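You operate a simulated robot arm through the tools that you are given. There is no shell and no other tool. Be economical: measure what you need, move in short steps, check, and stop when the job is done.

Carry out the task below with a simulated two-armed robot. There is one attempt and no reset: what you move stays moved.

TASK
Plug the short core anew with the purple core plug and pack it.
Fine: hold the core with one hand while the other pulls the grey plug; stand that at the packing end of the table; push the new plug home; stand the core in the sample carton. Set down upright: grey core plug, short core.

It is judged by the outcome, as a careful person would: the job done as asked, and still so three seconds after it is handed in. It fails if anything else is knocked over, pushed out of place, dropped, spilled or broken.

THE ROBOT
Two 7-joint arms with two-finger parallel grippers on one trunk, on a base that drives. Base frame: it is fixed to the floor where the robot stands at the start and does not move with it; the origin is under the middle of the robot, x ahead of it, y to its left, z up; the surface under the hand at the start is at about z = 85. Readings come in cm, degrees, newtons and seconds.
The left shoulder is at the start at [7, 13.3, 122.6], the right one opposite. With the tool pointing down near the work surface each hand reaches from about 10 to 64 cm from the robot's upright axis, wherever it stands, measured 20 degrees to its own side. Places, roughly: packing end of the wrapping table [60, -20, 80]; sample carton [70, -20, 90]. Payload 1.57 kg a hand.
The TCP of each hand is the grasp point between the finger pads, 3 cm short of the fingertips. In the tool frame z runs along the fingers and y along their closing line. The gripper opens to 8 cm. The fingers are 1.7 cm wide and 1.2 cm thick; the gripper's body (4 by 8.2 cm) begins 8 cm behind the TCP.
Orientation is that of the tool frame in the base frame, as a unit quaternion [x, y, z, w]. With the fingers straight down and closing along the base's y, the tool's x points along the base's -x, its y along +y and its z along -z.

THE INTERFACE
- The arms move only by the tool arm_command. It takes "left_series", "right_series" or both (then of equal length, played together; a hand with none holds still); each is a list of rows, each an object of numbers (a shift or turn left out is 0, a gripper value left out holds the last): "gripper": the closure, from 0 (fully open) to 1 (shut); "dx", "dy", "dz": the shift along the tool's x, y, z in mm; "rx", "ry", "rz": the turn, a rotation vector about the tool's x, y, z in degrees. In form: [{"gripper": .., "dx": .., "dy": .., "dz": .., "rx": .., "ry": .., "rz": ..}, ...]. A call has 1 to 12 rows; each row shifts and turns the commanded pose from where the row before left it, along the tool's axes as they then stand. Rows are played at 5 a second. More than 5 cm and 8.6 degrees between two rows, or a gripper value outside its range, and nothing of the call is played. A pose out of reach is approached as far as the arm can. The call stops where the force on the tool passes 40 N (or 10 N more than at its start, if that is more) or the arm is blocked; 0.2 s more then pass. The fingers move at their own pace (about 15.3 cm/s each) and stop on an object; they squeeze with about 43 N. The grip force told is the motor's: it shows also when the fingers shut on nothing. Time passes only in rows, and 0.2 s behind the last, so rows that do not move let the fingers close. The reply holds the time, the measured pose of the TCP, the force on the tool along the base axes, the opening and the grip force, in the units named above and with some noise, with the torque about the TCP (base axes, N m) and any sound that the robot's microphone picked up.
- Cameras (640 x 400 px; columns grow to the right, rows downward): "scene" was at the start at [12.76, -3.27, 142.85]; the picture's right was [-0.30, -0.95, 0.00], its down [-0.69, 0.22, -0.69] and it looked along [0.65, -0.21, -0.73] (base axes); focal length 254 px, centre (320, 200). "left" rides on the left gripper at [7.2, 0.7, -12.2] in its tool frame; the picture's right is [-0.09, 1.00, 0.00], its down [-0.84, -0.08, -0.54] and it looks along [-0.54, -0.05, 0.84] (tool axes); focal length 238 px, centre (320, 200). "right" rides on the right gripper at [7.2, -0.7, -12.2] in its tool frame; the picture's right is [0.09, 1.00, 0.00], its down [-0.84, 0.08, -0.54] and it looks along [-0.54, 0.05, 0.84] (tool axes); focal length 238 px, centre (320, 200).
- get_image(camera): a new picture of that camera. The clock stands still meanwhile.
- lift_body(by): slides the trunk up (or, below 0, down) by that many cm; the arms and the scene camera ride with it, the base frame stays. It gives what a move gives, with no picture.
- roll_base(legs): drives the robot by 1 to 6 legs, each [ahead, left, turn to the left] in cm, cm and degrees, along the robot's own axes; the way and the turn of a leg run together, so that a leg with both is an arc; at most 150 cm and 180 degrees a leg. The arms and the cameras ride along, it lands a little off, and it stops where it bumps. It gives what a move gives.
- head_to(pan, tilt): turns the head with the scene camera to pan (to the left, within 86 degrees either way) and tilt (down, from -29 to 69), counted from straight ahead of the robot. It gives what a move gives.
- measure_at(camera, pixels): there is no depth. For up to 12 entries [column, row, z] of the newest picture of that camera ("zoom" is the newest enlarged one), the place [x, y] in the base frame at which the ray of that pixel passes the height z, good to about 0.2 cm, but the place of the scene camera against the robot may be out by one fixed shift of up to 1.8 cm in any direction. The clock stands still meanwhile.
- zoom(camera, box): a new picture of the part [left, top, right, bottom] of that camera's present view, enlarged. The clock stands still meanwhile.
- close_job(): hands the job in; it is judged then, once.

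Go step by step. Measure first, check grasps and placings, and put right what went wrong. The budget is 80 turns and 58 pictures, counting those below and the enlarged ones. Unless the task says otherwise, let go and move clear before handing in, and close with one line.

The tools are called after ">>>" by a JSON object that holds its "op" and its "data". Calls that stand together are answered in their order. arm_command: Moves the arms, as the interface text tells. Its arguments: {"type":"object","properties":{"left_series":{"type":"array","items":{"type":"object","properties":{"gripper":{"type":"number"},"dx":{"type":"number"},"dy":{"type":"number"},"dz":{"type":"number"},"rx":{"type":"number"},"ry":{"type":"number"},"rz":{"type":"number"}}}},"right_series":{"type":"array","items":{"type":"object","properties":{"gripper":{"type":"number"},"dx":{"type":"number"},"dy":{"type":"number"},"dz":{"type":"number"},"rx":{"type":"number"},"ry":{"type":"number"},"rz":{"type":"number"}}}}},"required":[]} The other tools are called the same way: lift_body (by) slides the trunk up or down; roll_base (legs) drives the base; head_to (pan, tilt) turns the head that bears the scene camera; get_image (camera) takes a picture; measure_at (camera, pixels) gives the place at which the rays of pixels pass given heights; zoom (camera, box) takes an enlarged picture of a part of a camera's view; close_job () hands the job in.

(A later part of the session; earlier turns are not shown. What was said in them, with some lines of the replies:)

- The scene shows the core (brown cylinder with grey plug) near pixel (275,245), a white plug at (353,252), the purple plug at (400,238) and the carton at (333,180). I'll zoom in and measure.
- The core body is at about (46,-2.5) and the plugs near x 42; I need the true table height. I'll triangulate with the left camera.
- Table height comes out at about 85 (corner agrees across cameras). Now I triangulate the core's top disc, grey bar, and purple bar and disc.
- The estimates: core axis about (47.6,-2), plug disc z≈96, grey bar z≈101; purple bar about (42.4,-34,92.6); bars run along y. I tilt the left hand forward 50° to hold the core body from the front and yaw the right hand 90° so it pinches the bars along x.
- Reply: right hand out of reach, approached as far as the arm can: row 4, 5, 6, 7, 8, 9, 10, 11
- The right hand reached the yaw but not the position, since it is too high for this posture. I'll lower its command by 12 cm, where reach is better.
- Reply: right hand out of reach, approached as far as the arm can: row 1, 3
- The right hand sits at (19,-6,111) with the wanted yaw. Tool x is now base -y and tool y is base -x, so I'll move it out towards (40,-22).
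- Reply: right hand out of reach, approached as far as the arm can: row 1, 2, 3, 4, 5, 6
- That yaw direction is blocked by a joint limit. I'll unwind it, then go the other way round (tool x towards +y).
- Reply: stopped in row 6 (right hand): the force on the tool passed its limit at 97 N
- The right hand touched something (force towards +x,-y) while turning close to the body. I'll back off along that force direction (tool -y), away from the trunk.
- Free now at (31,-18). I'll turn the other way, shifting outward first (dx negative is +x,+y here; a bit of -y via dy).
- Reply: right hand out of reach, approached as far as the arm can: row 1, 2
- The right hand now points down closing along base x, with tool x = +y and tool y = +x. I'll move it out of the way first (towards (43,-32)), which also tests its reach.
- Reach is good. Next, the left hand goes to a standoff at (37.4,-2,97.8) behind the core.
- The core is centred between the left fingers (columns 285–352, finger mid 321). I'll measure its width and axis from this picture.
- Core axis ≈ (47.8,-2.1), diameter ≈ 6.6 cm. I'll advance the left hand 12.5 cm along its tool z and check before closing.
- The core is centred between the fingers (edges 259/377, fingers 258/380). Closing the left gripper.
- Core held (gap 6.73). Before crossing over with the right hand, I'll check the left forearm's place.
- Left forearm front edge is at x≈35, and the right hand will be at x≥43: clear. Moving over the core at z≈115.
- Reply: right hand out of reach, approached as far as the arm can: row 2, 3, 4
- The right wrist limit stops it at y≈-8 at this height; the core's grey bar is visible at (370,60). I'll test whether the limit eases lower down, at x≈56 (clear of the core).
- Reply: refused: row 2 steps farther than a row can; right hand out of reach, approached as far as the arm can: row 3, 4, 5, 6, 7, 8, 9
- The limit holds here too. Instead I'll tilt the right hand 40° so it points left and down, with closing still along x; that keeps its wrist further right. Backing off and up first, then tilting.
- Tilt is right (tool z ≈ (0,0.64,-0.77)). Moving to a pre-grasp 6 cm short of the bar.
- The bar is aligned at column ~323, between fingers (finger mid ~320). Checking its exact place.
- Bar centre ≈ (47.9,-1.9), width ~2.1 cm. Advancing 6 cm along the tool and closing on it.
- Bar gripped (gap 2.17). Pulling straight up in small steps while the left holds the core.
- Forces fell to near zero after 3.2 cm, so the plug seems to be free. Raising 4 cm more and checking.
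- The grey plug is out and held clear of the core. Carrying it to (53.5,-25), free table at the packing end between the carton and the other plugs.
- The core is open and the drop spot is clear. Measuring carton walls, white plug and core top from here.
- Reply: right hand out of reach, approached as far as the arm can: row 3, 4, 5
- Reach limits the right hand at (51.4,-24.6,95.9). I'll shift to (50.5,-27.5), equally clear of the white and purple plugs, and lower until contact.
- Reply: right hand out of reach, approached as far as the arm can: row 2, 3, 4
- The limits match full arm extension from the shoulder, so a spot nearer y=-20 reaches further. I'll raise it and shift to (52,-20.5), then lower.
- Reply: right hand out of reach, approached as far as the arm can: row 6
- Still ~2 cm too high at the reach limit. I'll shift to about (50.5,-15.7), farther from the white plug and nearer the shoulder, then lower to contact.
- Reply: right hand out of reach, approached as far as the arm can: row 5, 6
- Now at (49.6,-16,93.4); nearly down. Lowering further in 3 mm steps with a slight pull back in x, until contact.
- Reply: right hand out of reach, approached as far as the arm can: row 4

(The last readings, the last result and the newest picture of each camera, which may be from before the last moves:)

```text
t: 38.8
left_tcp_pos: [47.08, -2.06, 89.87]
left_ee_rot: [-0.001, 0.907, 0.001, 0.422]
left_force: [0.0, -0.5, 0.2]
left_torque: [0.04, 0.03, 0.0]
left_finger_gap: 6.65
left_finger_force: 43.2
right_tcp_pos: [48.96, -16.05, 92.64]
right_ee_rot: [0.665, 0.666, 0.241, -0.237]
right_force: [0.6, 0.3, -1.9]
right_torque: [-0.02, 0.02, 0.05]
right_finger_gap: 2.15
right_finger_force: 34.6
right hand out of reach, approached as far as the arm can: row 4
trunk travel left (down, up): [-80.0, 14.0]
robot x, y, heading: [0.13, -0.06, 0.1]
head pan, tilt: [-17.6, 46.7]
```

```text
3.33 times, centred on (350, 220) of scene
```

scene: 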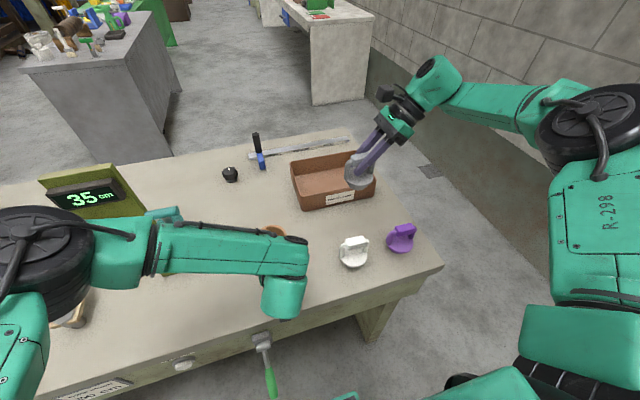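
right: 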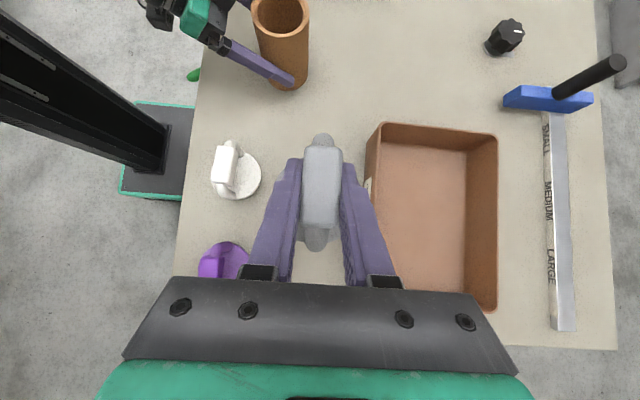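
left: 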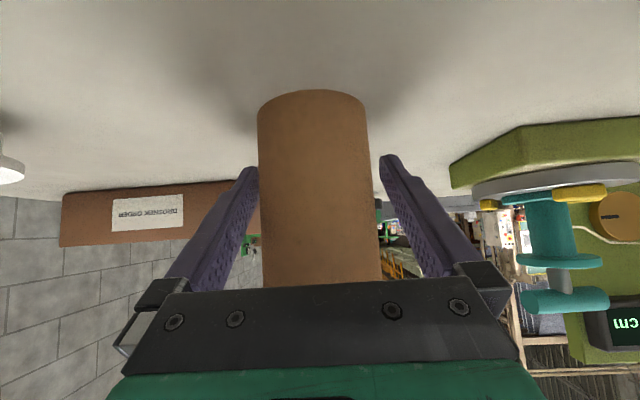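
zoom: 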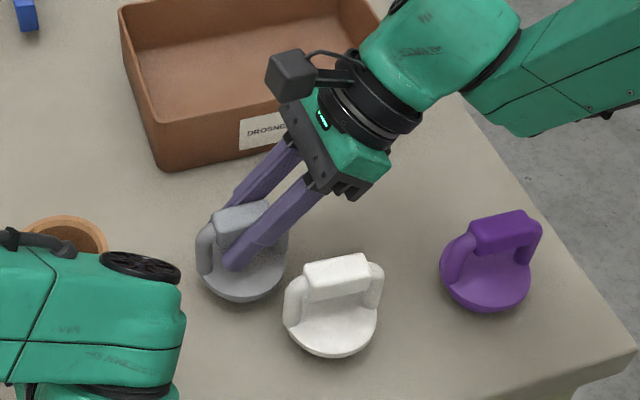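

Almost down with no contact force yet. Two more tiny steps.

>>> {"op": "arm_command", "data": {"right_series": [{"dx": -1.3, "dy": -3, "dz": 1.5}, {"dx": -1.3, "dy": -2, "dz": 1.5}, {"dx": -1.3, "dy": -1, "dz": 1.5}, {}]}}

```text
t: 39.8
left_tcp_pos: [46.88, -1.95, 89.96]
left_ee_rot: [0.0, 0.906, 0.0, 0.423]
left_force: [1.0, -0.6, 0.1]
left_torque: [0.04, 0.01, -0.03]
left_finger_gap: 6.62
left_finger_force: 43.0
right_tcp_pos: [48.64, -15.84, 92.5]
right_ee_rot: [0.663, 0.667, 0.245, -0.235]
right_force: [11.9, -5.3, 34.4]
right_torque: [-0.14, -0.21, 0.01]
right_finger_gap: 2.14
right_finger_force: 34.1
trunk travel left (down, up): [-80.0, 14.0]
robot x, y, heading: [-0.2, -0.1, -0.2]
head pan, tilt: [-17.6, 46.7]
```

Contact with the table (34 N). Easing up 3 mm of command, then opening.

>>> {"op": "arm_command", "data": {"right_series": [{"dx": 1.6, "dz": -1.9}, {}, {"gripper": 0.7}, {"gripper": 0.4}, {}]}}

>>> {"op": "arm_command", "data": {"right_series": [{"dz": -30}, {"dz": -40}, {"dz": -40}, {}]}}

>>> {"op": "get_image", "data": {"camera": "right"}}

>>> {"op": "zoom", "data": {"camera": "scene", "box": [270, 160, 430, 280]}}

```text
t: 41.0
left_tcp_pos: [47.21, -2.01, 89.82]
left_ee_rot: [-0.001, 0.907, 0.001, 0.422]
left_force: [0.5, 0.5, 0.8]
left_torque: [0.08, -0.02, 0.0]
left_finger_gap: 6.63
left_finger_force: 42.2
right_tcp_pos: [48.35, -15.9, 92.22]
right_ee_rot: [0.664, 0.666, 0.241, -0.237]
right_force: [-0.4, -0.5, 0.1]
right_torque: [0.02, -0.01, 0.02]
right_finger_gap: 4.79
right_finger_force: 0.0
trunk travel left (down, up): [-80.0, 14.0]
robot x, y, heading: [0.12, -0.02, 0.3]
head pan, tilt: [-17.6, 46.7]
```

```text
t: 42.0
left_tcp_pos: [47.11, -2.14, 89.72]
left_ee_rot: [0.0, 0.906, 0.0, 0.423]
left_force: [-0.8, -0.2, 1.3]
left_torque: [0.01, 0.03, 0.0]
left_finger_gap: 6.62
left_finger_force: 42.8
right_tcp_pos: [48.42, -22.96, 100.69]
right_ee_rot: [0.665, 0.666, 0.241, -0.237]
right_force: [-0.2, -0.3, 0.1]
right_torque: [0.01, 0.0, 0.0]
right_finger_gap: 4.79
right_finger_force: 0.0
trunk travel left (down, up): [-80.0, 14.0]
robot x, y, heading: [0.02, 0.15, 0.2]
head pan, tilt: [-17.6, 46.7]
```

```text
28 pictures are left
```

right: 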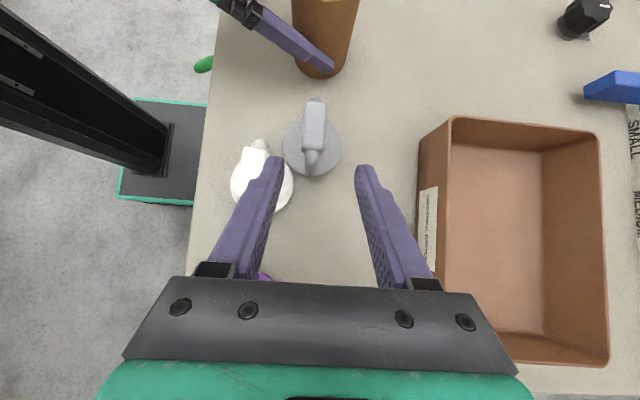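

```text
3.33 times, centred on (350, 220) of scene
```

zoom: 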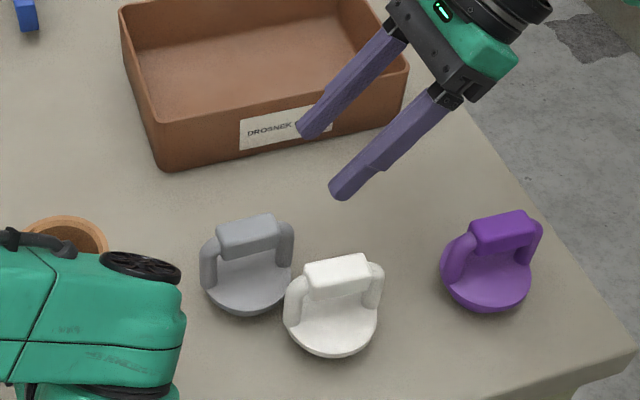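

Grey plug stands upright, free, white plug untouched. Now to the purple one: moving the right hand towards a pre-grasp at (42.4,-39,100.7).

>>> {"op": "arm_command", "data": {"right_series": [{"dx": -31, "dy": -15, "dz": -25.5}, {"dx": -31, "dy": -15, "dz": -25.5}, {"dx": -31, "dy": -15, "dz": -25.5}, {"dx": -31, "dy": -15, "dz": -25.5}, {}]}}

>>> {"op": "get_image", "data": {"camera": "right"}}

```text
t: 43.2
left_tcp_pos: [47.06, -2.01, 89.78]
left_ee_rot: [-0.001, 0.907, 0.0, 0.422]
left_force: [0.2, -0.7, 0.8]
left_torque: [0.01, 0.01, -0.06]
left_finger_gap: 6.61
left_finger_force: 43.3
right_tcp_pos: [42.4, -38.99, 100.85]
right_ee_rot: [0.665, 0.666, 0.241, -0.237]
right_force: [-0.6, 0.9, -0.1]
right_torque: [-0.01, -0.02, 0.02]
right_finger_gap: 4.81
right_finger_force: 0.1
trunk travel left (down, up): [-80.0, 14.0]
robot x, y, heading: [0.35, 0.17, 0.0]
head pan, tilt: [-17.6, 46.7]
```

```text
26 pictures are left
```

right: 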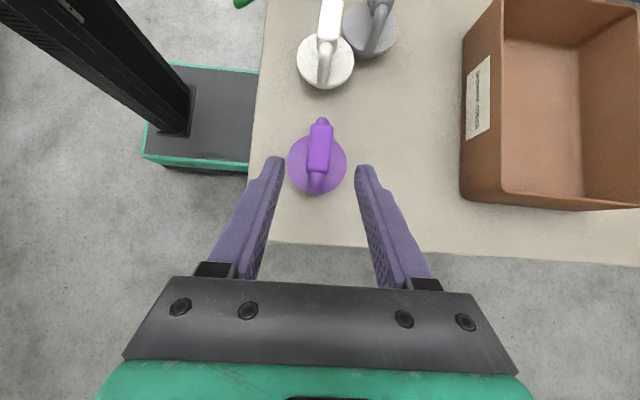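

Purple bar is at column ~319, rows 125–172, between fingers. Measuring it.

>>> {"op": "measure_at", "data": {"camera": "right", "pixels": [[320, 125, 93], [318, 172, 93], [308, 148, 93], [332, 148, 93], [317, 165, 87.4], [325, 62, 87.4], [370, 28, 87.4], [145, 158, 20], [250, 170, 20], [258, 72, 20]]}}

```text
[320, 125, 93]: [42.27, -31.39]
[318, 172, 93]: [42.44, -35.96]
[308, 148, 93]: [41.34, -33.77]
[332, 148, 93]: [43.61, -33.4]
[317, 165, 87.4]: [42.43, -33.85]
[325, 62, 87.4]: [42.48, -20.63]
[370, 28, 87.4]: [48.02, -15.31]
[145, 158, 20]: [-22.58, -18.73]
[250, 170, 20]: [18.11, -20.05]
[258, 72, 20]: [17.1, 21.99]
```

Purple bar centre ≈ (42.45,-33.7,92.8). Approaching and closing.

>>> {"op": "arm_command", "data": {"right_series": [{"dx": -12.4}, {"dz": 33}, {"dz": 33}, {"dz": 32}, {}, {"gripper": 0.65}, {"gripper": 1}, {}, {}]}}

>>> {"op": "zoom", "data": {"camera": "right", "box": [240, 90, 400, 230]}}

```text
t: 45.2
left_tcp_pos: [47.08, -2.04, 89.85]
left_ee_rot: [0.0, 0.906, 0.0, 0.423]
left_force: [-0.3, -0.1, -0.2]
left_torque: [0.08, 0.02, 0.01]
left_finger_gap: 6.62
left_finger_force: 43.2
right_tcp_pos: [42.43, -33.76, 92.35]
right_ee_rot: [0.664, 0.667, 0.241, -0.237]
right_force: [-0.1, 0.6, -0.1]
right_torque: [0.0, -0.03, -0.02]
right_finger_gap: 2.13
right_finger_force: 35.1
trunk travel left (down, up): [-80.0, 14.0]
robot x, y, heading: [0.33, 0.14, -0.2]
head pan, tilt: [-17.6, 46.7]
```

```text
2.86 times, centred on (320, 160) of right
```

zoom: 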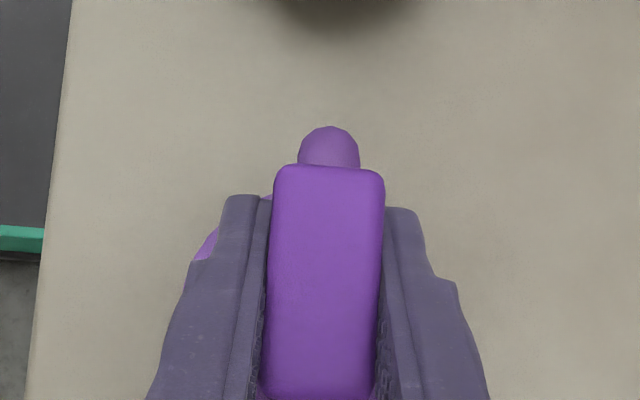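

Purple bar gripped the same way as the grey one. Lifting to z≈108 and carrying over the core.

>>> {"op": "arm_command", "data": {"right_series": [{"dx": 25.5, "dz": -30.8}, {"dx": 25.5, "dz": -30.8}, {"dx": 25.5, "dz": -30.8}, {"dx": 25.5, "dz": -30.8}, {}]}}

>>> {"op": "arm_command", "data": {"right_series": [{"dx": 30.6, "dy": 6.9, "dz": 25.3}, {"dx": 30.6, "dy": 6.9, "dz": 25.3}, {"dx": 30.6, "dy": 6.9, "dz": 25.3}, {"dx": 30.6, "dy": 6.9, "dz": 25.3}, {"dx": 30.6, "dy": 6.9, "dz": 25.3}, {"dx": 30.6, "dy": 6.9, "dz": 25.3}, {"dx": 30.6, "dy": 6.9, "dz": 25.3}, {"dx": 30.6, "dy": 6.9, "dz": 25.3}, {}]}}

>>> {"op": "zoom", "data": {"camera": "scene", "box": [210, 110, 390, 250]}}

>>> {"op": "get_image", "data": {"camera": "right"}}

```text
t: 46.4
left_tcp_pos: [46.97, -2.01, 89.73]
left_ee_rot: [0.0, 0.906, 0.0, 0.423]
left_force: [0.1, 0.8, 0.3]
left_torque: [0.1, 0.05, 0.04]
left_finger_gap: 6.61
left_finger_force: 42.6
right_tcp_pos: [42.41, -33.71, 108.33]
right_ee_rot: [0.665, 0.666, 0.241, -0.237]
right_force: [-0.6, 0.1, -0.6]
right_torque: [-0.01, -0.01, -0.03]
right_finger_gap: 2.15
right_finger_force: 35.0
trunk travel left (down, up): [-80.0, 14.0]
robot x, y, heading: [-0.26, -0.13, 0.2]
head pan, tilt: [-17.6, 46.7]
```

```text
t: 48.4
left_tcp_pos: [47.14, -1.94, 89.77]
left_ee_rot: [-0.001, 0.906, 0.001, 0.423]
left_force: [0.2, 0.2, 1.4]
left_torque: [0.12, -0.01, 0.01]
left_finger_gap: 6.6
left_finger_force: 43.1
right_tcp_pos: [47.86, -1.9, 108.38]
right_ee_rot: [0.665, 0.666, 0.241, -0.238]
right_force: [0.4, -1.0, -0.7]
right_torque: [-0.01, 0.01, -0.01]
right_finger_gap: 2.13
right_finger_force: 34.8
trunk travel left (down, up): [-80.0, 14.0]
robot x, y, heading: [-0.09, -0.14, -0.2]
head pan, tilt: [-17.6, 46.7]
```

```text
2.86 times, centred on (300, 180) of scene
```

zoom: 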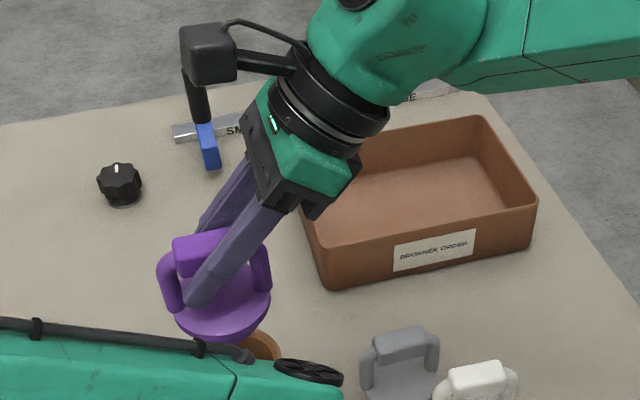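

```text
23 pictures are left
```

right: 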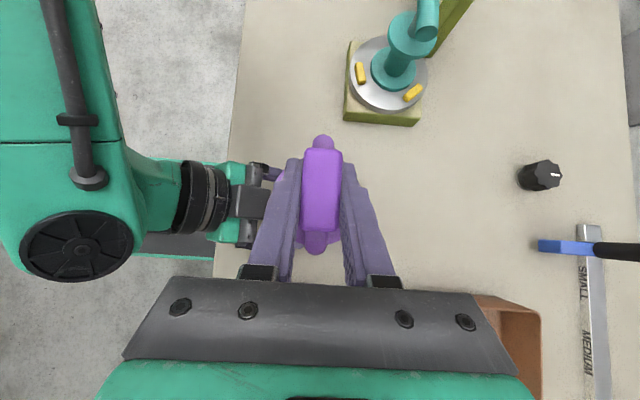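

Same alignment as when grey came out. Descending to just above insertion, then pressing in small steps.

>>> {"op": "arm_command", "data": {"right_series": [{"dx": -7.8, "dy": 0.5, "dz": 7.8}, {"dx": -7, "dz": 8.5}, {"dx": -7, "dz": 8.5}, {"dx": -7, "dz": 8.5}, {}, {"dx": -1.9, "dz": 2.3}, {"dx": -1.9, "dz": 2.3}, {"dx": -1.9, "dz": 2.3}, {"dx": -1.9, "dz": 2.3}, {"dx": -1.9, "dz": 2.3}, {"dx": -1.9, "dz": 2.3}]}}

```text
t: 50.8
left_tcp_pos: [47.14, -2.1, 89.89]
left_ee_rot: [0.0, 0.906, 0.0, 0.422]
left_force: [-0.1, 0.6, -0.5]
left_torque: [0.06, 0.01, 0.03]
left_finger_gap: 6.58
left_finger_force: 43.4
right_tcp_pos: [47.94, -2.06, 102.08]
right_ee_rot: [0.665, 0.666, 0.241, -0.237]
right_force: [-0.8, -0.6, -1.0]
right_torque: [0.0, 0.0, -0.02]
right_finger_gap: 2.14
right_finger_force: 34.7
trunk travel left (down, up): [-80.0, 14.0]
robot x, y, heading: [0.12, 0.31, -0.1]
head pan, tilt: [-17.6, 46.7]
```

At z 102.08 with no resistance; it is entering cleanly. Pressing the last centimetre in 2 mm steps until firm contact.

>>> {"op": "arm_command", "data": {"right_series": [{"dx": -1.3, "dz": 1.5}, {"dx": -1.3, "dz": 1.5}, {"dx": -1.3, "dz": 1.5}, {"dx": -1.3, "dz": 1.5}, {"dx": -1.3, "dz": 1.5}, {"dx": -1.3, "dz": 1.5}, {"dx": -1.3, "dz": 1.5}, {"dx": -1.3, "dz": 1.5}]}}

>>> {"op": "zoom", "data": {"camera": "scene", "box": [210, 110, 390, 250]}}

```text
t: 52.6
left_tcp_pos: [47.08, -1.99, 89.92]
left_ee_rot: [-0.001, 0.906, 0.001, 0.424]
left_force: [0.3, 0.6, 2.8]
left_torque: [-0.03, 0.42, 0.03]
left_finger_gap: 6.6
left_finger_force: 43.1
right_tcp_pos: [47.95, -1.88, 101.13]
right_ee_rot: [0.663, 0.667, 0.245, -0.237]
right_force: [-2.6, -4.7, 3.8]
right_torque: [-0.33, 0.04, 0.04]
right_finger_gap: 2.14
right_finger_force: 34.6
trunk travel left (down, up): [-80.0, 14.0]
robot x, y, heading: [-0.28, 0.08, -0.1]
head pan, tilt: [-17.6, 46.7]
stopped in row 8 (right hand): the force on the tool passed its limit at 42 N (the readings are from after the stop); the commanded pose is now the measured one
```

```text
2.86 times, centred on (300, 180) of scene
```

zoom: 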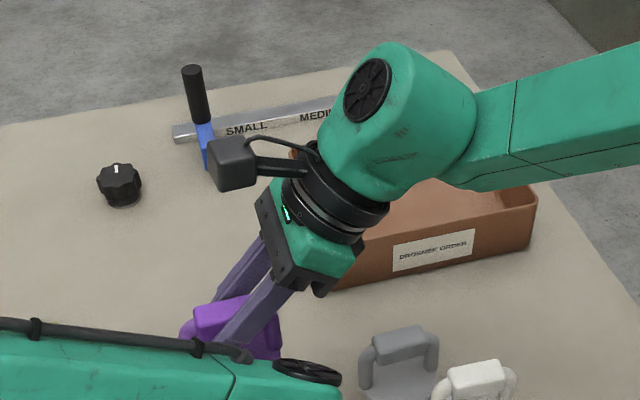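

Stopped at 42 N at z 101.13; the height above the table grip (8.78) equals that of the seated grey plug. One more press to verify it's home.

>>> {"op": "arm_command", "data": {"right_series": [{"dx": -1.3, "dz": 1.5}, {"dx": -1.3, "dz": 1.5}, {"dx": -1.3, "dz": 1.5}]}}

>>> {"op": "zoom", "data": {"camera": "right", "box": [220, 100, 420, 280]}}

```text
t: 53.3
left_tcp_pos: [47.11, -1.93, 89.95]
left_ee_rot: [-0.002, 0.906, 0.002, 0.423]
left_force: [-0.6, -0.3, 5.0]
left_torque: [0.02, 0.54, 0.0]
left_finger_gap: 6.61
left_finger_force: 42.5
right_tcp_pos: [47.9, -1.95, 101.14]
right_ee_rot: [0.662, 0.666, 0.248, -0.238]
right_force: [-2.2, -4.9, 6.2]
right_torque: [-0.47, 0.08, 0.17]
right_finger_gap: 2.14
right_finger_force: 34.5
trunk travel left (down, up): [-80.0, 14.0]
robot x, y, heading: [-0.18, 0.03, -0.2]
head pan, tilt: [-17.6, 46.7]
stopped in row 3 (right hand): the force on the tool passed its limit at 43 N (the readings are from after the stop); the commanded pose is now the measured one
```

```text
2.22 times, centred on (320, 190) of right
```

zoom: 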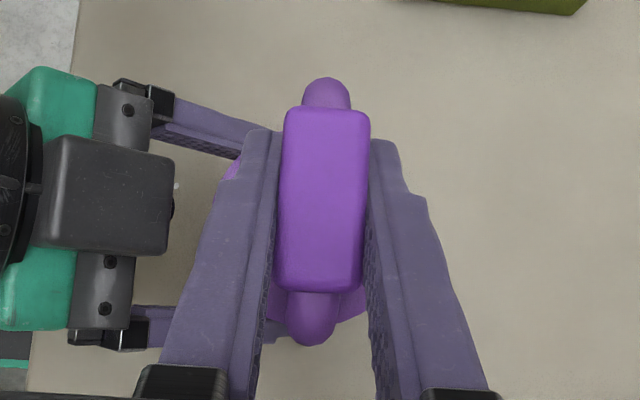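

It goes no deeper. Releasing the bar and backing the right hand off to inspect.

>>> {"op": "arm_command", "data": {"right_series": [{"gripper": 0.7}, {"gripper": 0.4}, {}, {"dz": -30}, {"dz": -40}, {"dz": -45}, {"dz": -45}, {}]}}

>>> {"op": "zoom", "data": {"camera": "right", "box": [220, 60, 420, 240]}}

>>> {"op": "get_image", "data": {"camera": "left"}}

```text
t: 55.1
left_tcp_pos: [47.04, -2.03, 89.91]
left_ee_rot: [-0.002, 0.906, 0.002, 0.423]
left_force: [-1.3, -4.5, 12.1]
left_torque: [0.12, 0.07, 0.06]
left_finger_gap: 6.6
left_finger_force: 42.8
right_tcp_pos: [47.93, -12.4, 113.33]
right_ee_rot: [0.662, 0.666, 0.248, -0.239]
right_force: [0.8, 0.2, -0.5]
right_torque: [0.01, 0.0, 0.01]
right_finger_gap: 4.8
right_finger_force: 0.1
trunk travel left (down, up): [-80.0, 14.0]
robot x, y, heading: [0.15, 0.0, -0.2]
head pan, tilt: [-17.6, 46.7]
```

```text
2.22 times, centred on (320, 150) of right
```

zoom: 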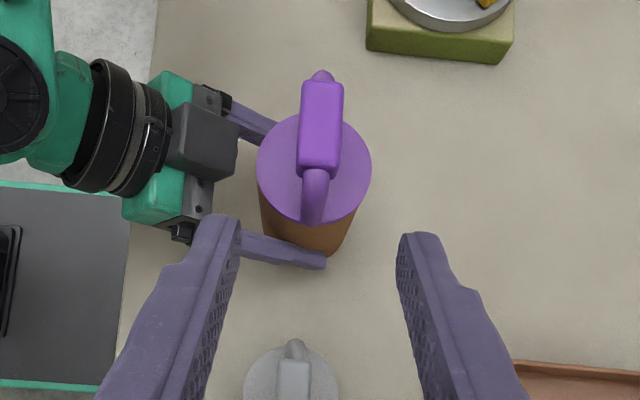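

```text
19 pictures are left
```

left: 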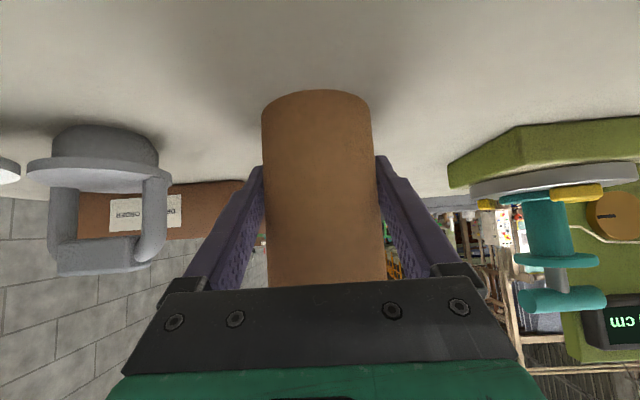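

The purple plug sits flush like the grey did. Plan: the left hand lifts the core upright and the base carries it to the carton. First the right hand moves out of the way and the left lifts 16 cm.

>>> {"op": "arm_command", "data": {"right_series": [{"dx": -28.9, "dz": -24}, {"dx": -28.9, "dz": -24}, {"dx": -28.9, "dz": -24}, {"dx": -28.9, "dz": -24}, {}]}}

>>> {"op": "arm_command", "data": {"left_series": [{"dx": -7.7, "dz": -6.4}, {"dx": -15.3, "dz": -12.9}, {"dx": -25, "dz": -21}, {"dx": -25, "dz": -21}, {"dx": -25, "dz": -21}, {"dx": -25, "dz": -21}, {}]}}

>>> {"op": "get_image", "data": {"camera": "scene"}}

>>> {"op": "measure_at", "data": {"camera": "scene", "pixels": [[362, 342, 40], [362, 342, 60], [400, 310, 60], [400, 310, 70], [380, 340, 40]]}}

```text
t: 56.3
left_tcp_pos: [47.07, -1.9, 89.78]
left_ee_rot: [-0.002, 0.906, 0.002, 0.423]
left_force: [0.6, -2.8, 14.8]
left_torque: [-0.12, -0.04, -0.14]
left_finger_gap: 6.62
left_finger_force: 43.2
right_tcp_pos: [47.82, -27.35, 113.06]
right_ee_rot: [0.662, 0.666, 0.248, -0.238]
right_force: [-0.4, 0.0, -0.4]
right_torque: [-0.01, 0.02, 0.01]
right_finger_gap: 4.8
right_finger_force: 0.1
trunk travel left (down, up): [-80.0, 14.0]
robot x, y, heading: [-0.11, -0.0, -0.1]
head pan, tilt: [-17.6, 46.7]
```

```text
t: 57.9
left_tcp_pos: [47.32, -1.98, 105.78]
left_ee_rot: [-0.002, 0.907, 0.002, 0.422]
left_force: [-0.8, 0.6, -2.5]
left_torque: [0.0, 0.02, -0.03]
left_finger_gap: 6.62
left_finger_force: 43.3
right_tcp_pos: [48.03, -27.29, 112.88]
right_ee_rot: [0.663, 0.665, 0.247, -0.239]
right_force: [0.4, 0.4, -0.3]
right_torque: [-0.02, -0.02, 0.0]
right_finger_gap: 4.8
right_finger_force: 0.0
trunk travel left (down, up): [-80.0, 14.0]
robot x, y, heading: [0.3, -0.36, 0.2]
head pan, tilt: [-17.6, 46.7]
```

```text
18 pictures are left
```

scene: 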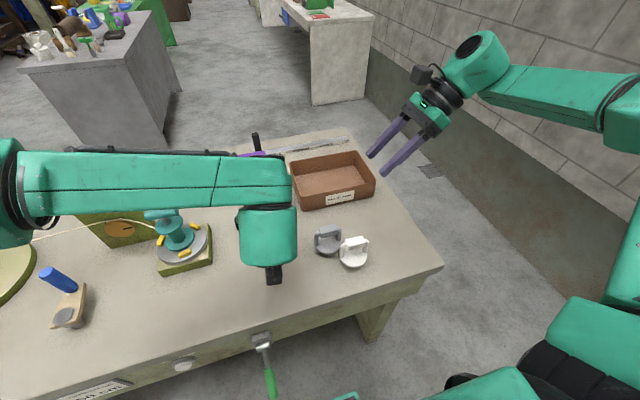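

```text
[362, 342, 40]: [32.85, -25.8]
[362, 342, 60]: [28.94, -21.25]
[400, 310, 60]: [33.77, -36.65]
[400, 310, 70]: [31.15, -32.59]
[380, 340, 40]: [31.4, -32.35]
```

The core is light (~2.5 N) and lifted upright. The front-right leg is set back at x≳31, y≈-26…-36, so I must be modest ahead. Checking the wall distance on the right before driving.

>>> {"op": "measure_at", "data": {"camera": "scene", "pixels": [[600, 330, 0], [500, 230, 0], [500, 150, 0], [585, 310, 0]]}}

>>> {"op": "roll_base", "data": {"legs": [[0, -10, 0]]}}

```text
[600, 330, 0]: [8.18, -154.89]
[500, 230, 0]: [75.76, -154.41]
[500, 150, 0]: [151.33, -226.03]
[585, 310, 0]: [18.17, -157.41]
```

```text
t: 59.1
left_tcp_pos: [47.35, -11.58, 105.83]
left_ee_rot: [-0.004, 0.907, 0.001, 0.422]
left_force: [0.3, 0.4, -1.7]
left_torque: [-0.03, 0.05, 0.01]
left_finger_gap: 6.6
left_finger_force: 42.9
right_tcp_pos: [47.99, -36.96, 113.06]
right_ee_rot: [0.662, 0.666, 0.246, -0.238]
right_force: [-1.1, 0.4, 0.0]
right_torque: [0.01, -0.01, 0.01]
right_finger_gap: 4.82
right_finger_force: 0.0
trunk travel left (down, up): [-80.0, 14.0]
robot x, y, heading: [0.08, -10.1, 0.2]
head pan, tilt: [-17.6, 46.7]
```

The wall is beyond y≈-150, and the base drives cleanly. Continuing 14 cm right, then 9 cm ahead in two legs.

>>> {"op": "roll_base", "data": {"legs": [[0, -14, 0], [5, 0, 0], [4, 0, 0]]}}

>>> {"op": "get_image", "data": {"camera": "left"}}

>>> {"op": "get_image", "data": {"camera": "scene"}}

```text
t: 61.4
left_tcp_pos: [55.5, -25.75, 106.21]
left_ee_rot: [-0.003, 0.905, 0.002, 0.426]
left_force: [-1.5, 0.7, -1.9]
left_torque: [-0.02, -0.04, 0.02]
left_finger_gap: 6.6
left_finger_force: 43.1
right_tcp_pos: [56.42, -51.05, 113.53]
right_ee_rot: [0.661, 0.667, 0.249, -0.236]
right_force: [-0.9, -0.6, 0.2]
right_torque: [-0.03, -0.05, -0.03]
right_finger_gap: 4.81
right_finger_force: 0.1
trunk travel left (down, up): [-80.0, 14.0]
robot x, y, heading: [9.31, -23.97, 0.1]
head pan, tilt: [-17.6, 46.7]
```

```text
17 pictures are left
```

left: 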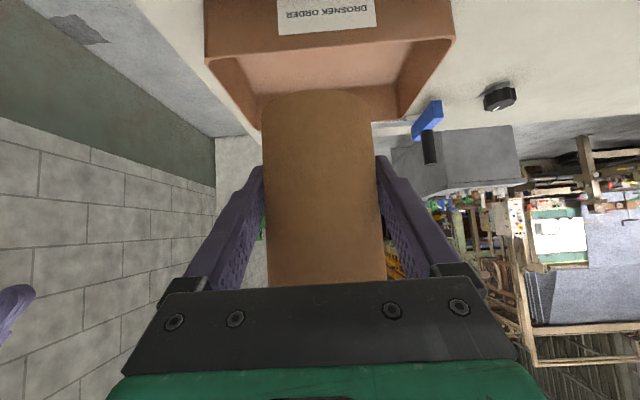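

```text
16 pictures are left
```

scene: 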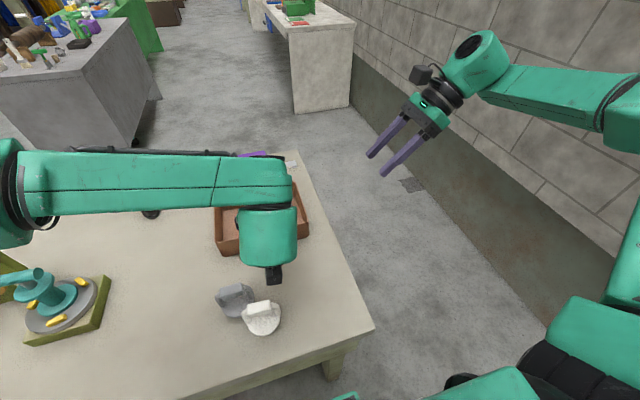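

Base went cleanly; the left hand holds the core at (55.5,-25.75,106.2), squarely before the carton. Moving the core forward to x≈70 above the carton.

>>> {"op": "arm_command", "data": {"left_series": [{"dx": -22, "dz": 26.2}, {"dx": -22, "dz": 26.2}, {"dx": -22, "dz": 26.2}, {"dx": -22, "dz": 26.2}, {}]}}

>>> {"op": "get_image", "data": {"camera": "left"}}

>>> {"op": "get_image", "data": {"camera": "scene"}}

```text
t: 62.6
left_tcp_pos: [69.92, -25.66, 105.86]
left_ee_rot: [-0.003, 0.906, 0.002, 0.423]
left_force: [-0.6, -0.3, -1.8]
left_torque: [0.0, -0.01, 0.04]
left_finger_gap: 6.61
left_finger_force: 42.9
right_tcp_pos: [57.14, -51.08, 113.13]
right_ee_rot: [0.661, 0.667, 0.246, -0.24]
right_force: [-0.8, -0.5, 0.3]
right_torque: [0.04, 0.04, -0.03]
right_finger_gap: 4.77
right_finger_force: 0.1
trunk travel left (down, up): [-80.0, 14.0]
robot x, y, heading: [8.99, -24.07, 0.0]
head pan, tilt: [-17.6, 46.7]
```

```text
15 pictures are left
```

left: 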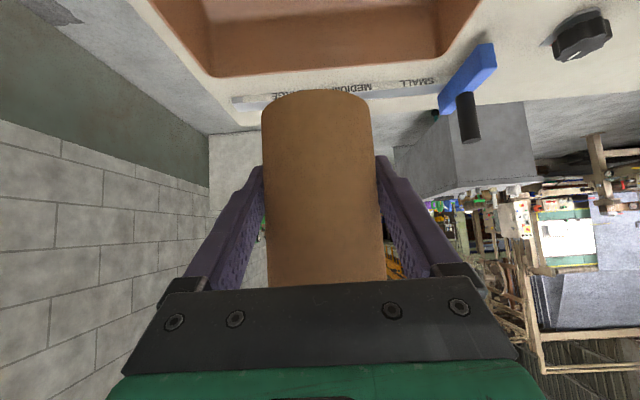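

```text
14 pictures are left
```

scene: 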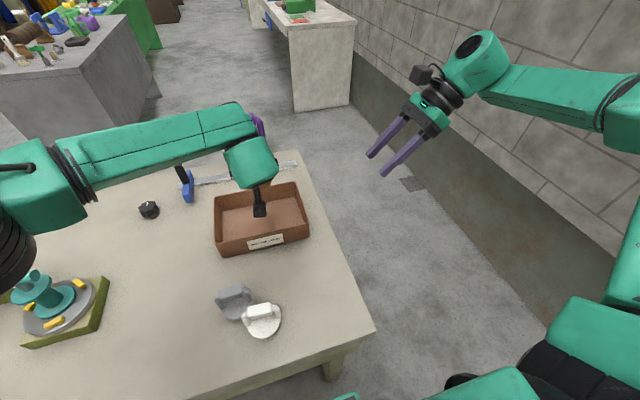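

Measuring the carton rim from here to confirm the drop spot.

>>> {"op": "measure_at", "data": {"camera": "scene", "pixels": [[218, 243, 91], [308, 225, 91], [297, 184, 91], [214, 196, 91], [222, 256, 85], [262, 150, 110]]}}

>>> {"op": "measure_at", "data": {"camera": "left", "pixels": [[210, 77, 91], [445, 48, 91], [216, 75, 85]]}}

```text
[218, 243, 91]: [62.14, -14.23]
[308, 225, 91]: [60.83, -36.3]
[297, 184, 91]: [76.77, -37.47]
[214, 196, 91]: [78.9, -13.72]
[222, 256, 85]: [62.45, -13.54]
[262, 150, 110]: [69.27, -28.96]
```

```text
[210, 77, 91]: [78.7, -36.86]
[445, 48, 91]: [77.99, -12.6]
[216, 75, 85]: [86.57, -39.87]
```

The core at (70.6,-25.6) is central in the carton (x 61.5–78.5, y -13…-37). Lowering to about 1 cm above the floor.

>>> {"op": "arm_command", "data": {"left_series": [{"dx": 21.9, "dz": 18.4}, {"dx": 21.9, "dz": 18.4}, {"dx": 21.9, "dz": 18.4}, {"dx": 21.9, "dz": 18.4}, {"dx": 21.9, "dz": 18.4}, {}]}}

>>> {"op": "get_image", "data": {"camera": "left"}}

>>> {"op": "zoom", "data": {"camera": "scene", "box": [190, 130, 350, 270]}}

```text
t: 64.0
left_tcp_pos: [69.9, -25.67, 91.39]
left_ee_rot: [-0.004, 0.906, 0.002, 0.422]
left_force: [0.5, -1.3, -2.4]
left_torque: [0.01, 0.0, -0.02]
left_finger_gap: 6.62
left_finger_force: 43.4
right_tcp_pos: [57.04, -51.08, 113.1]
right_ee_rot: [0.662, 0.666, 0.246, -0.24]
right_force: [0.3, 0.0, 0.9]
right_torque: [0.01, 0.0, 0.02]
right_finger_gap: 4.81
right_finger_force: 0.0
trunk travel left (down, up): [-80.0, 14.0]
robot x, y, heading: [9.1, -23.77, -0.0]
head pan, tilt: [-17.6, 46.7]
```

```text
13 pictures are left
```

left: 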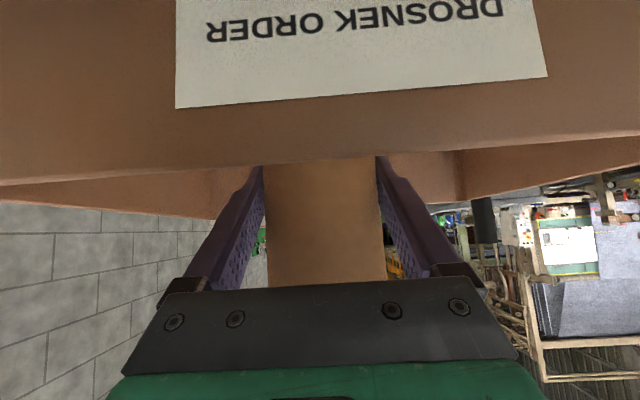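

```text
2.86 times, centred on (270, 200) of scene
```

zoom: 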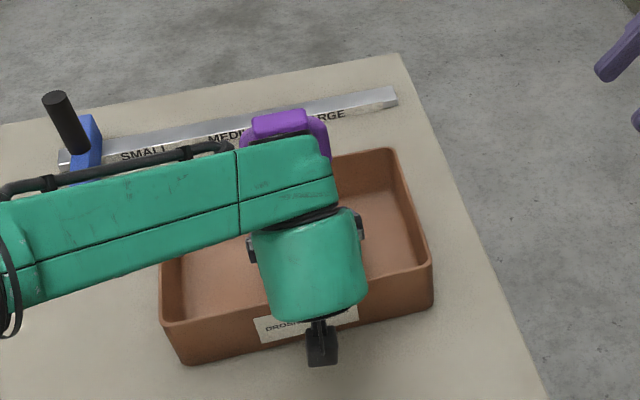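

Inside and clear of the walls. Lowering in 2 mm steps until it touches the carton floor.

>>> {"op": "arm_command", "data": {"left_series": [{"dx": 1.53, "dz": 1.29}, {"dx": 1.53, "dz": 1.29}, {"dx": 1.53, "dz": 1.29}, {"dx": 0.77, "dz": 0.64}, {"dx": 0.77, "dz": 0.64}, {}]}}

```text
t: 65.4
left_tcp_pos: [70.0, -25.8, 90.48]
left_ee_rot: [-0.002, 0.907, 0.002, 0.422]
left_force: [0.1, -1.8, -2.7]
left_torque: [0.0, -0.02, 0.0]
left_finger_gap: 6.6
left_finger_force: 42.6
right_tcp_pos: [57.07, -51.19, 113.04]
right_ee_rot: [0.662, 0.666, 0.247, -0.24]
right_force: [-0.4, 0.3, -0.2]
right_torque: [0.0, -0.01, 0.02]
right_finger_gap: 4.8
right_finger_force: 0.0
trunk travel left (down, up): [-80.0, 14.0]
robot x, y, heading: [9.35, -23.84, 0.0]
head pan, tilt: [-17.6, 46.7]
```

>>> {"op": "arm_command", "data": {"left_series": [{"dx": 0.77, "dz": 0.64}, {"dx": 0.77, "dz": 0.64}, {"dx": 0.77, "dz": 0.64}, {}]}}

```text
t: 66.4
left_tcp_pos: [69.87, -25.68, 90.39]
left_ee_rot: [-0.003, 0.906, 0.002, 0.423]
left_force: [-0.4, -0.5, -0.4]
left_torque: [-0.03, -0.05, 0.05]
left_finger_gap: 6.61
left_finger_force: 42.9
right_tcp_pos: [57.14, -51.11, 112.99]
right_ee_rot: [0.662, 0.666, 0.246, -0.239]
right_force: [0.1, -0.2, -0.3]
right_torque: [0.0, -0.03, 0.01]
right_finger_gap: 4.81
right_finger_force: 0.0
trunk travel left (down, up): [-80.0, 14.0]
robot x, y, heading: [8.82, -24.08, 0.2]
head pan, tilt: [-17.6, 46.7]
```

Weight is coming off (−2.7 → −0.4 N), so it's touching. One more millimetre, then open gently.

>>> {"op": "arm_command", "data": {"left_series": [{"dx": 0.77, "dz": 0.64}, {"dx": 0.4, "dz": 0.3}, {}]}}

```text
t: 67.2
left_tcp_pos: [69.86, -25.75, 90.39]
left_ee_rot: [-0.003, 0.906, 0.002, 0.424]
left_force: [3.1, -0.2, 8.0]
left_torque: [-0.15, -0.44, 0.0]
left_finger_gap: 6.62
left_finger_force: 42.9
right_tcp_pos: [56.95, -51.09, 113.01]
right_ee_rot: [0.662, 0.666, 0.247, -0.239]
right_force: [0.4, -0.9, 0.8]
right_torque: [0.01, -0.01, 0.0]
right_finger_gap: 4.79
right_finger_force: 0.0
trunk travel left (down, up): [-80.0, 14.0]
robot x, y, heading: [9.36, -24.34, -0.4]
head pan, tilt: [-17.6, 46.7]
```

Firm contact (8 N). Opening the left gripper and backing out along its axis.

>>> {"op": "arm_command", "data": {"left_series": [{"gripper": 0.1}, {"gripper": 0}, {}, {}]}}

>>> {"op": "arm_command", "data": {"left_series": [{"dz": -15}, {"dz": -25}, {"dz": -35}, {"dz": -40}, {"dz": -40}, {}]}}

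>>> {"op": "get_image", "data": {"camera": "left"}}

>>> {"op": "get_image", "data": {"camera": "scene"}}

```text
t: 68.2
left_tcp_pos: [69.97, -25.72, 90.08]
left_ee_rot: [-0.003, 0.907, 0.002, 0.422]
left_force: [0.0, 0.2, 0.1]
left_torque: [0.01, 0.01, -0.01]
left_finger_gap: 7.98
left_finger_force: 0.1
right_tcp_pos: [57.06, -51.19, 113.14]
right_ee_rot: [0.662, 0.667, 0.246, -0.239]
right_force: [-0.2, 0.0, 0.6]
right_torque: [-0.01, -0.01, 0.01]
right_finger_gap: 4.75
right_finger_force: 0.0
trunk travel left (down, up): [-80.0, 14.0]
robot x, y, heading: [8.97, -23.91, 0.0]
head pan, tilt: [-17.6, 46.7]
```

```text
t: 69.6
left_tcp_pos: [58.13, -25.8, 100.17]
left_ee_rot: [-0.004, 0.907, 0.002, 0.422]
left_force: [-0.4, -0.5, 0.1]
left_torque: [-0.04, -0.01, 0.02]
left_finger_gap: 7.96
left_finger_force: 0.1
right_tcp_pos: [57.11, -51.13, 113.01]
right_ee_rot: [0.662, 0.666, 0.247, -0.239]
right_force: [-1.0, 0.1, 0.8]
right_torque: [0.01, 0.02, -0.01]
right_finger_gap: 4.77
right_finger_force: 0.1
trunk travel left (down, up): [-80.0, 14.0]
robot x, y, heading: [8.65, -23.96, -0.1]
head pan, tilt: [-17.6, 46.7]
```

```text
11 pictures are left
```

left: 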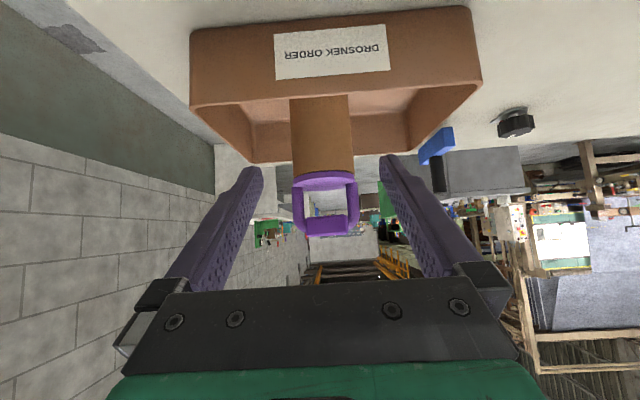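

```text
10 pictures are left
```

scene: 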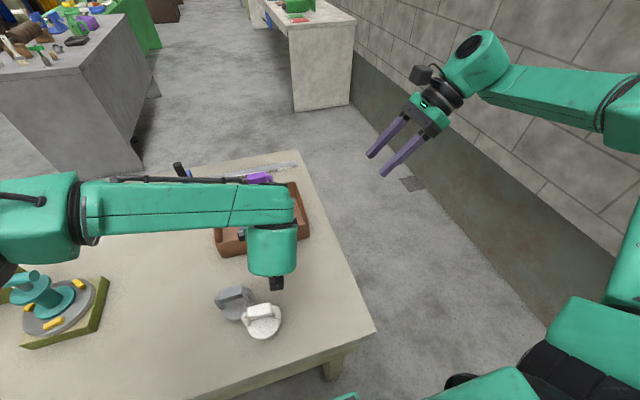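

The core stands upright in the carton with the purple plug on. Zooming to check the plug is flush.

>>> {"op": "zoom", "data": {"camera": "left", "box": [260, 90, 390, 250]}}

```text
2.50 times, centred on (325, 170) of left
```

zoom: 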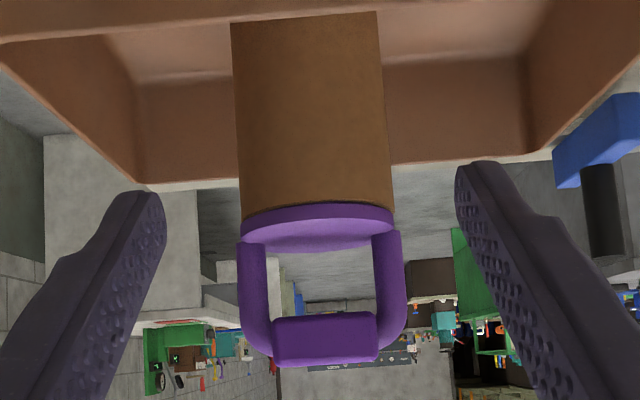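

The plug is flush and the core is stable. The grey plug, though, stands close to the white one and a bit off the packing end; from this nearer stance I can move it to (54.5,-20). First stow the left hand, then drive 12 cm left.

>>> {"op": "arm_command", "data": {"left_series": [{"dx": -7.1, "dy": 0, "dz": -30.5}, {"dx": -7.1, "dy": 10, "dz": -30.5}, {"dx": -7.1, "dy": 20, "dz": -30.5}, {"dx": -7.1, "dy": 20, "dz": -30.5}, {"dx": -7.1, "dy": 22, "dz": -30.5}, {"dx": -7.1, "dy": 22, "dz": -30.5}, {"dx": -7.1, "dy": 22, "dz": -30.5}, {"dx": -7.1, "dy": 22, "dz": -30.5}, {}]}}

>>> {"op": "roll_base", "data": {"legs": [[0, 12, 0]]}}

>>> {"op": "get_image", "data": {"camera": "scene"}}

```text
t: 71.6
left_tcp_pos: [42.83, -12.12, 120.23]
left_ee_rot: [-0.003, 0.907, 0.002, 0.422]
left_force: [-0.3, -0.3, -0.2]
left_torque: [0.02, -0.01, 0.01]
left_finger_gap: 7.97
left_finger_force: 0.1
right_tcp_pos: [57.17, -51.25, 113.07]
right_ee_rot: [0.661, 0.666, 0.247, -0.241]
right_force: [0.0, -0.3, -0.3]
right_torque: [0.03, 0.01, -0.01]
right_finger_gap: 4.78
right_finger_force: 0.0
trunk travel left (down, up): [-80.0, 14.0]
robot x, y, heading: [9.01, -23.87, 0.1]
head pan, tilt: [-17.6, 46.7]
```

```text
t: 72.9
left_tcp_pos: [42.88, -0.47, 120.38]
left_ee_rot: [-0.002, 0.907, 0.003, 0.422]
left_force: [0.5, -0.5, 0.7]
left_torque: [0.01, -0.02, 0.0]
left_finger_gap: 7.99
left_finger_force: 0.0
right_tcp_pos: [56.99, -39.35, 112.87]
right_ee_rot: [0.662, 0.666, 0.248, -0.24]
right_force: [0.2, 0.0, -0.4]
right_torque: [0.02, -0.01, 0.0]
right_finger_gap: 4.8
right_finger_force: 0.0
trunk travel left (down, up): [-80.0, 14.0]
robot x, y, heading: [9.12, -12.02, -0.0]
head pan, tilt: [-17.6, 46.7]
```

```text
8 pictures are left
```

scene: 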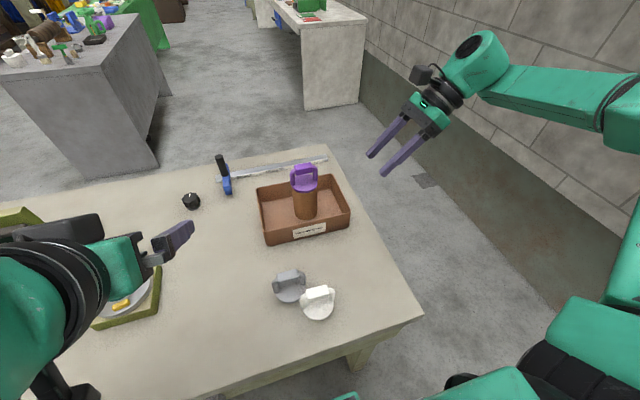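

All standing well; grey at (290,285), white at (318,300). Moving the right hand to a pre-grasp 8 cm short of the grey bar.

>>> {"op": "arm_command", "data": {"right_series": [{"dx": 8, "dy": -14.7, "dz": 37.8}, {"dx": 8, "dy": -14.7, "dz": 37.8}, {"dx": 8, "dy": -14.7, "dz": 37.8}, {"dx": 8, "dy": -14.7, "dz": 37.8}, {"dx": 8, "dy": -14.7, "dz": 37.8}, {"dx": 8, "dy": -14.7, "dz": 37.8}, {}]}}

>>> {"op": "get_image", "data": {"camera": "right"}}

```text
t: 74.5
left_tcp_pos: [42.89, -0.2, 120.36]
left_ee_rot: [-0.003, 0.906, 0.002, 0.423]
left_force: [-0.1, 0.3, 0.2]
left_torque: [0.02, 0.0, 0.0]
left_finger_gap: 8.01
left_finger_force: 0.0
right_tcp_pos: [48.3, -21.01, 98.72]
right_ee_rot: [0.662, 0.666, 0.248, -0.24]
right_force: [-0.4, -0.1, 0.5]
right_torque: [0.03, -0.02, 0.02]
right_finger_gap: 4.8
right_finger_force: 0.0
trunk travel left (down, up): [-80.0, 14.0]
robot x, y, heading: [8.93, -11.76, 0.2]
head pan, tilt: [-17.6, 46.7]
```

```text
7 pictures are left
```

right: 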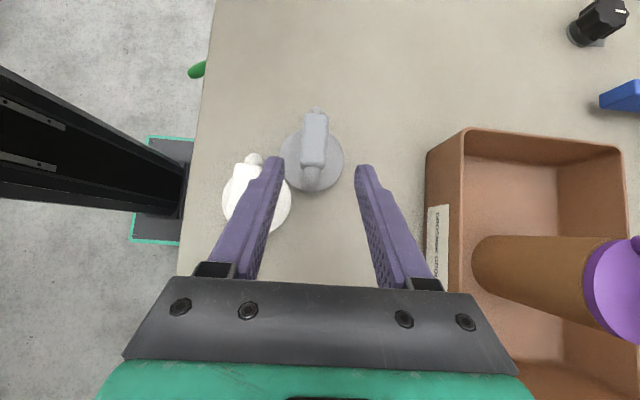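

>>> {"op": "measure_at", "data": {"camera": "right", "pixels": [[316, 115, 93.3], [314, 163, 93.3], [302, 140, 93.3], [328, 140, 93.3], [325, 163, 87.4]]}}

```text
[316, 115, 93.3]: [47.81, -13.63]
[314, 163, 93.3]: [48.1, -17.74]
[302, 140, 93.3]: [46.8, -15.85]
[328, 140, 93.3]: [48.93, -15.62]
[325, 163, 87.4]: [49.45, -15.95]
```

Grey bar centre ≈ (47.9,-15.7). Advancing 8 cm and gripping.

>>> {"op": "arm_command", "data": {"right_series": [{"dy": -3.5, "dz": 27}, {"dz": 27}, {"dz": 27}, {}, {"gripper": 0.65}, {"gripper": 1}, {}, {}]}}

```text
t: 76.3
left_tcp_pos: [42.8, -0.25, 120.27]
left_ee_rot: [-0.003, 0.906, 0.002, 0.423]
left_force: [-0.1, 0.4, 0.2]
left_torque: [0.02, 0.02, -0.02]
left_finger_gap: 8.0
left_finger_force: 0.1
right_tcp_pos: [48.14, -15.67, 92.55]
right_ee_rot: [0.661, 0.667, 0.246, -0.24]
right_force: [0.4, -0.2, 0.4]
right_torque: [-0.03, 0.03, 0.0]
right_finger_gap: 2.16
right_finger_force: 34.8
trunk travel left (down, up): [-80.0, 14.0]
robot x, y, heading: [9.3, -12.59, 0.1]
head pan, tilt: [-17.6, 46.7]
```

Gripped. Lifting 8 cm and moving to (54,-20.5).

>>> {"op": "arm_command", "data": {"right_series": [{"dx": 17.3, "dz": -20.3}, {"dx": 17.3, "dz": -20.3}, {"dx": 17.3, "dz": -20.3}, {"dx": -12.2, "dy": 20, "dz": -10.3}, {"dx": -12.2, "dy": 20, "dz": -10.3}, {"dx": -12.2, "dy": 19, "dz": -10.3}, {}]}}

>>> {"op": "get_image", "data": {"camera": "right"}}

```text
t: 77.9
left_tcp_pos: [43.03, -0.13, 120.24]
left_ee_rot: [-0.004, 0.907, 0.002, 0.422]
left_force: [0.0, 0.0, 0.6]
left_torque: [0.0, -0.01, -0.02]
left_finger_gap: 8.02
left_finger_force: 0.1
right_tcp_pos: [53.91, -20.46, 100.74]
right_ee_rot: [0.662, 0.666, 0.247, -0.239]
right_force: [0.1, -0.4, -0.7]
right_torque: [0.0, 0.02, 0.0]
right_finger_gap: 2.13
right_finger_force: 34.6
trunk travel left (down, up): [-80.0, 14.0]
robot x, y, heading: [9.01, -12.24, 0.1]
head pan, tilt: [-17.6, 46.7]
```

```text
6 pictures are left
```

right: 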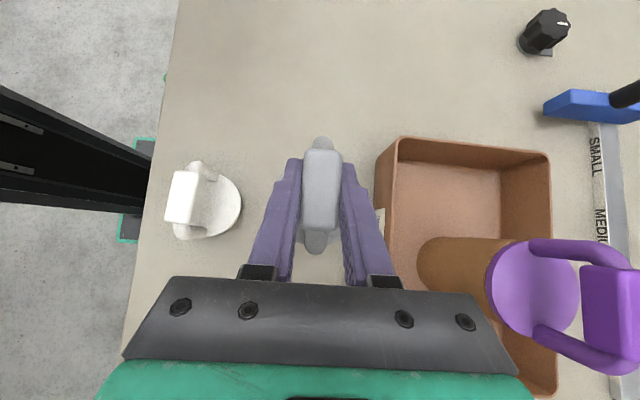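

Clear spot between white plug and carton. Lowering to just above the table.

>>> {"op": "arm_command", "data": {"right_series": [{"dx": -16.8, "dz": 19.8}, {"dx": -16.8, "dz": 19.8}, {"dx": -16.2, "dz": 19.1}, {"dx": -1.3, "dz": 1.5}, {}]}}

```text
t: 79.1
left_tcp_pos: [42.89, -0.15, 120.23]
left_ee_rot: [-0.003, 0.907, 0.002, 0.422]
left_force: [0.1, 0.2, 0.1]
left_torque: [0.02, -0.02, 0.02]
left_finger_gap: 8.03
left_finger_force: 0.1
right_tcp_pos: [54.14, -20.51, 92.76]
right_ee_rot: [0.661, 0.667, 0.246, -0.24]
right_force: [-0.3, -0.3, 0.0]
right_torque: [-0.01, -0.02, -0.01]
right_finger_gap: 2.14
right_finger_force: 34.5
trunk travel left (down, up): [-80.0, 14.0]
robot x, y, heading: [9.01, -11.92, -0.0]
head pan, tilt: [-17.6, 46.7]
```

>>> {"op": "arm_command", "data": {"right_series": [{"dx": -0.65, "dz": 0.76}, {"dx": -0.65, "dz": 0.76}, {"dx": -0.65, "dz": 0.76}, {}]}}

```text
t: 80.1
left_tcp_pos: [42.89, -0.18, 120.24]
left_ee_rot: [-0.003, 0.906, 0.002, 0.422]
left_force: [-0.1, 0.7, -0.6]
left_torque: [-0.02, 0.0, -0.01]
left_finger_gap: 7.99
left_finger_force: 0.1
right_tcp_pos: [54.1, -20.42, 92.51]
right_ee_rot: [0.662, 0.666, 0.248, -0.239]
right_force: [1.1, -1.6, 7.0]
right_torque: [-0.17, 0.06, 0.06]
right_finger_gap: 2.14
right_finger_force: 34.9
trunk travel left (down, up): [-80.0, 14.0]
robot x, y, heading: [9.02, -12.19, 0.1]
head pan, tilt: [-17.6, 46.7]
```

Resting on the table (7 N). Opening and backing out along the tool, then up.

>>> {"op": "arm_command", "data": {"right_series": [{"gripper": 0.7}, {"gripper": 0.4}, {}, {"dz": -30}, {"dz": -40}, {"dz": -45}, {"dz": -45}, {"dx": 30, "dz": -30}, {}]}}

>>> {"op": "get_image", "data": {"camera": "scene"}}

>>> {"op": "zoom", "data": {"camera": "scene", "box": [230, 140, 390, 340]}}

```text
t: 82.1
left_tcp_pos: [42.89, -0.1, 120.18]
left_ee_rot: [-0.003, 0.906, 0.002, 0.423]
left_force: [-0.7, -0.3, -0.2]
left_torque: [0.03, 0.0, 0.01]
left_finger_gap: 8.0
left_finger_force: 0.0
right_tcp_pos: [53.87, -30.43, 108.91]
right_ee_rot: [0.662, 0.666, 0.247, -0.239]
right_force: [0.4, 0.1, 0.7]
right_torque: [0.0, 0.0, -0.02]
right_finger_gap: 4.79
right_finger_force: 0.1
trunk travel left (down, up): [-80.0, 14.0]
robot x, y, heading: [8.96, -12.2, 0.2]
head pan, tilt: [-17.6, 46.7]
```

```text
5 pictures are left
```

scene: 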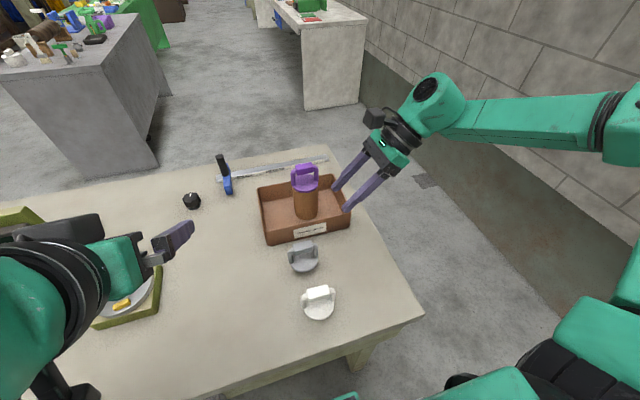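

```text
2.00 times, centred on (310, 240) of scene
```

zoom: 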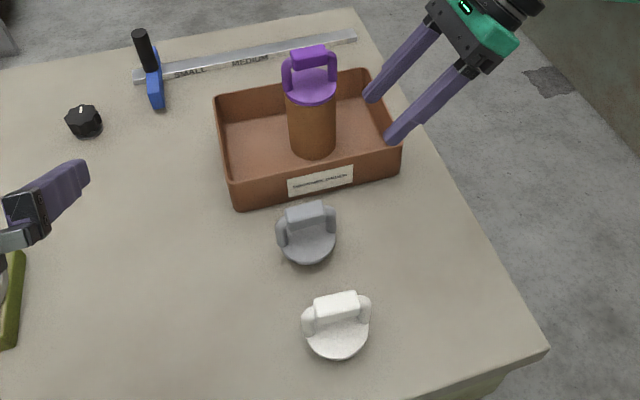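

The pictures show the core upright in the carton with the purple plug flush. The grey plug stands free at the packing end, nothing else has been disturbed and both hands are clear, so I'm handing in.

>>> {"op": "close_job", "data": {}}

```text
The job is handed in.
```

The short core now has the purple plug pushed home and stands upright in the sample carton. The grey plug stands upright at the packing end of the table, and nothing else was knocked over or disturbed.
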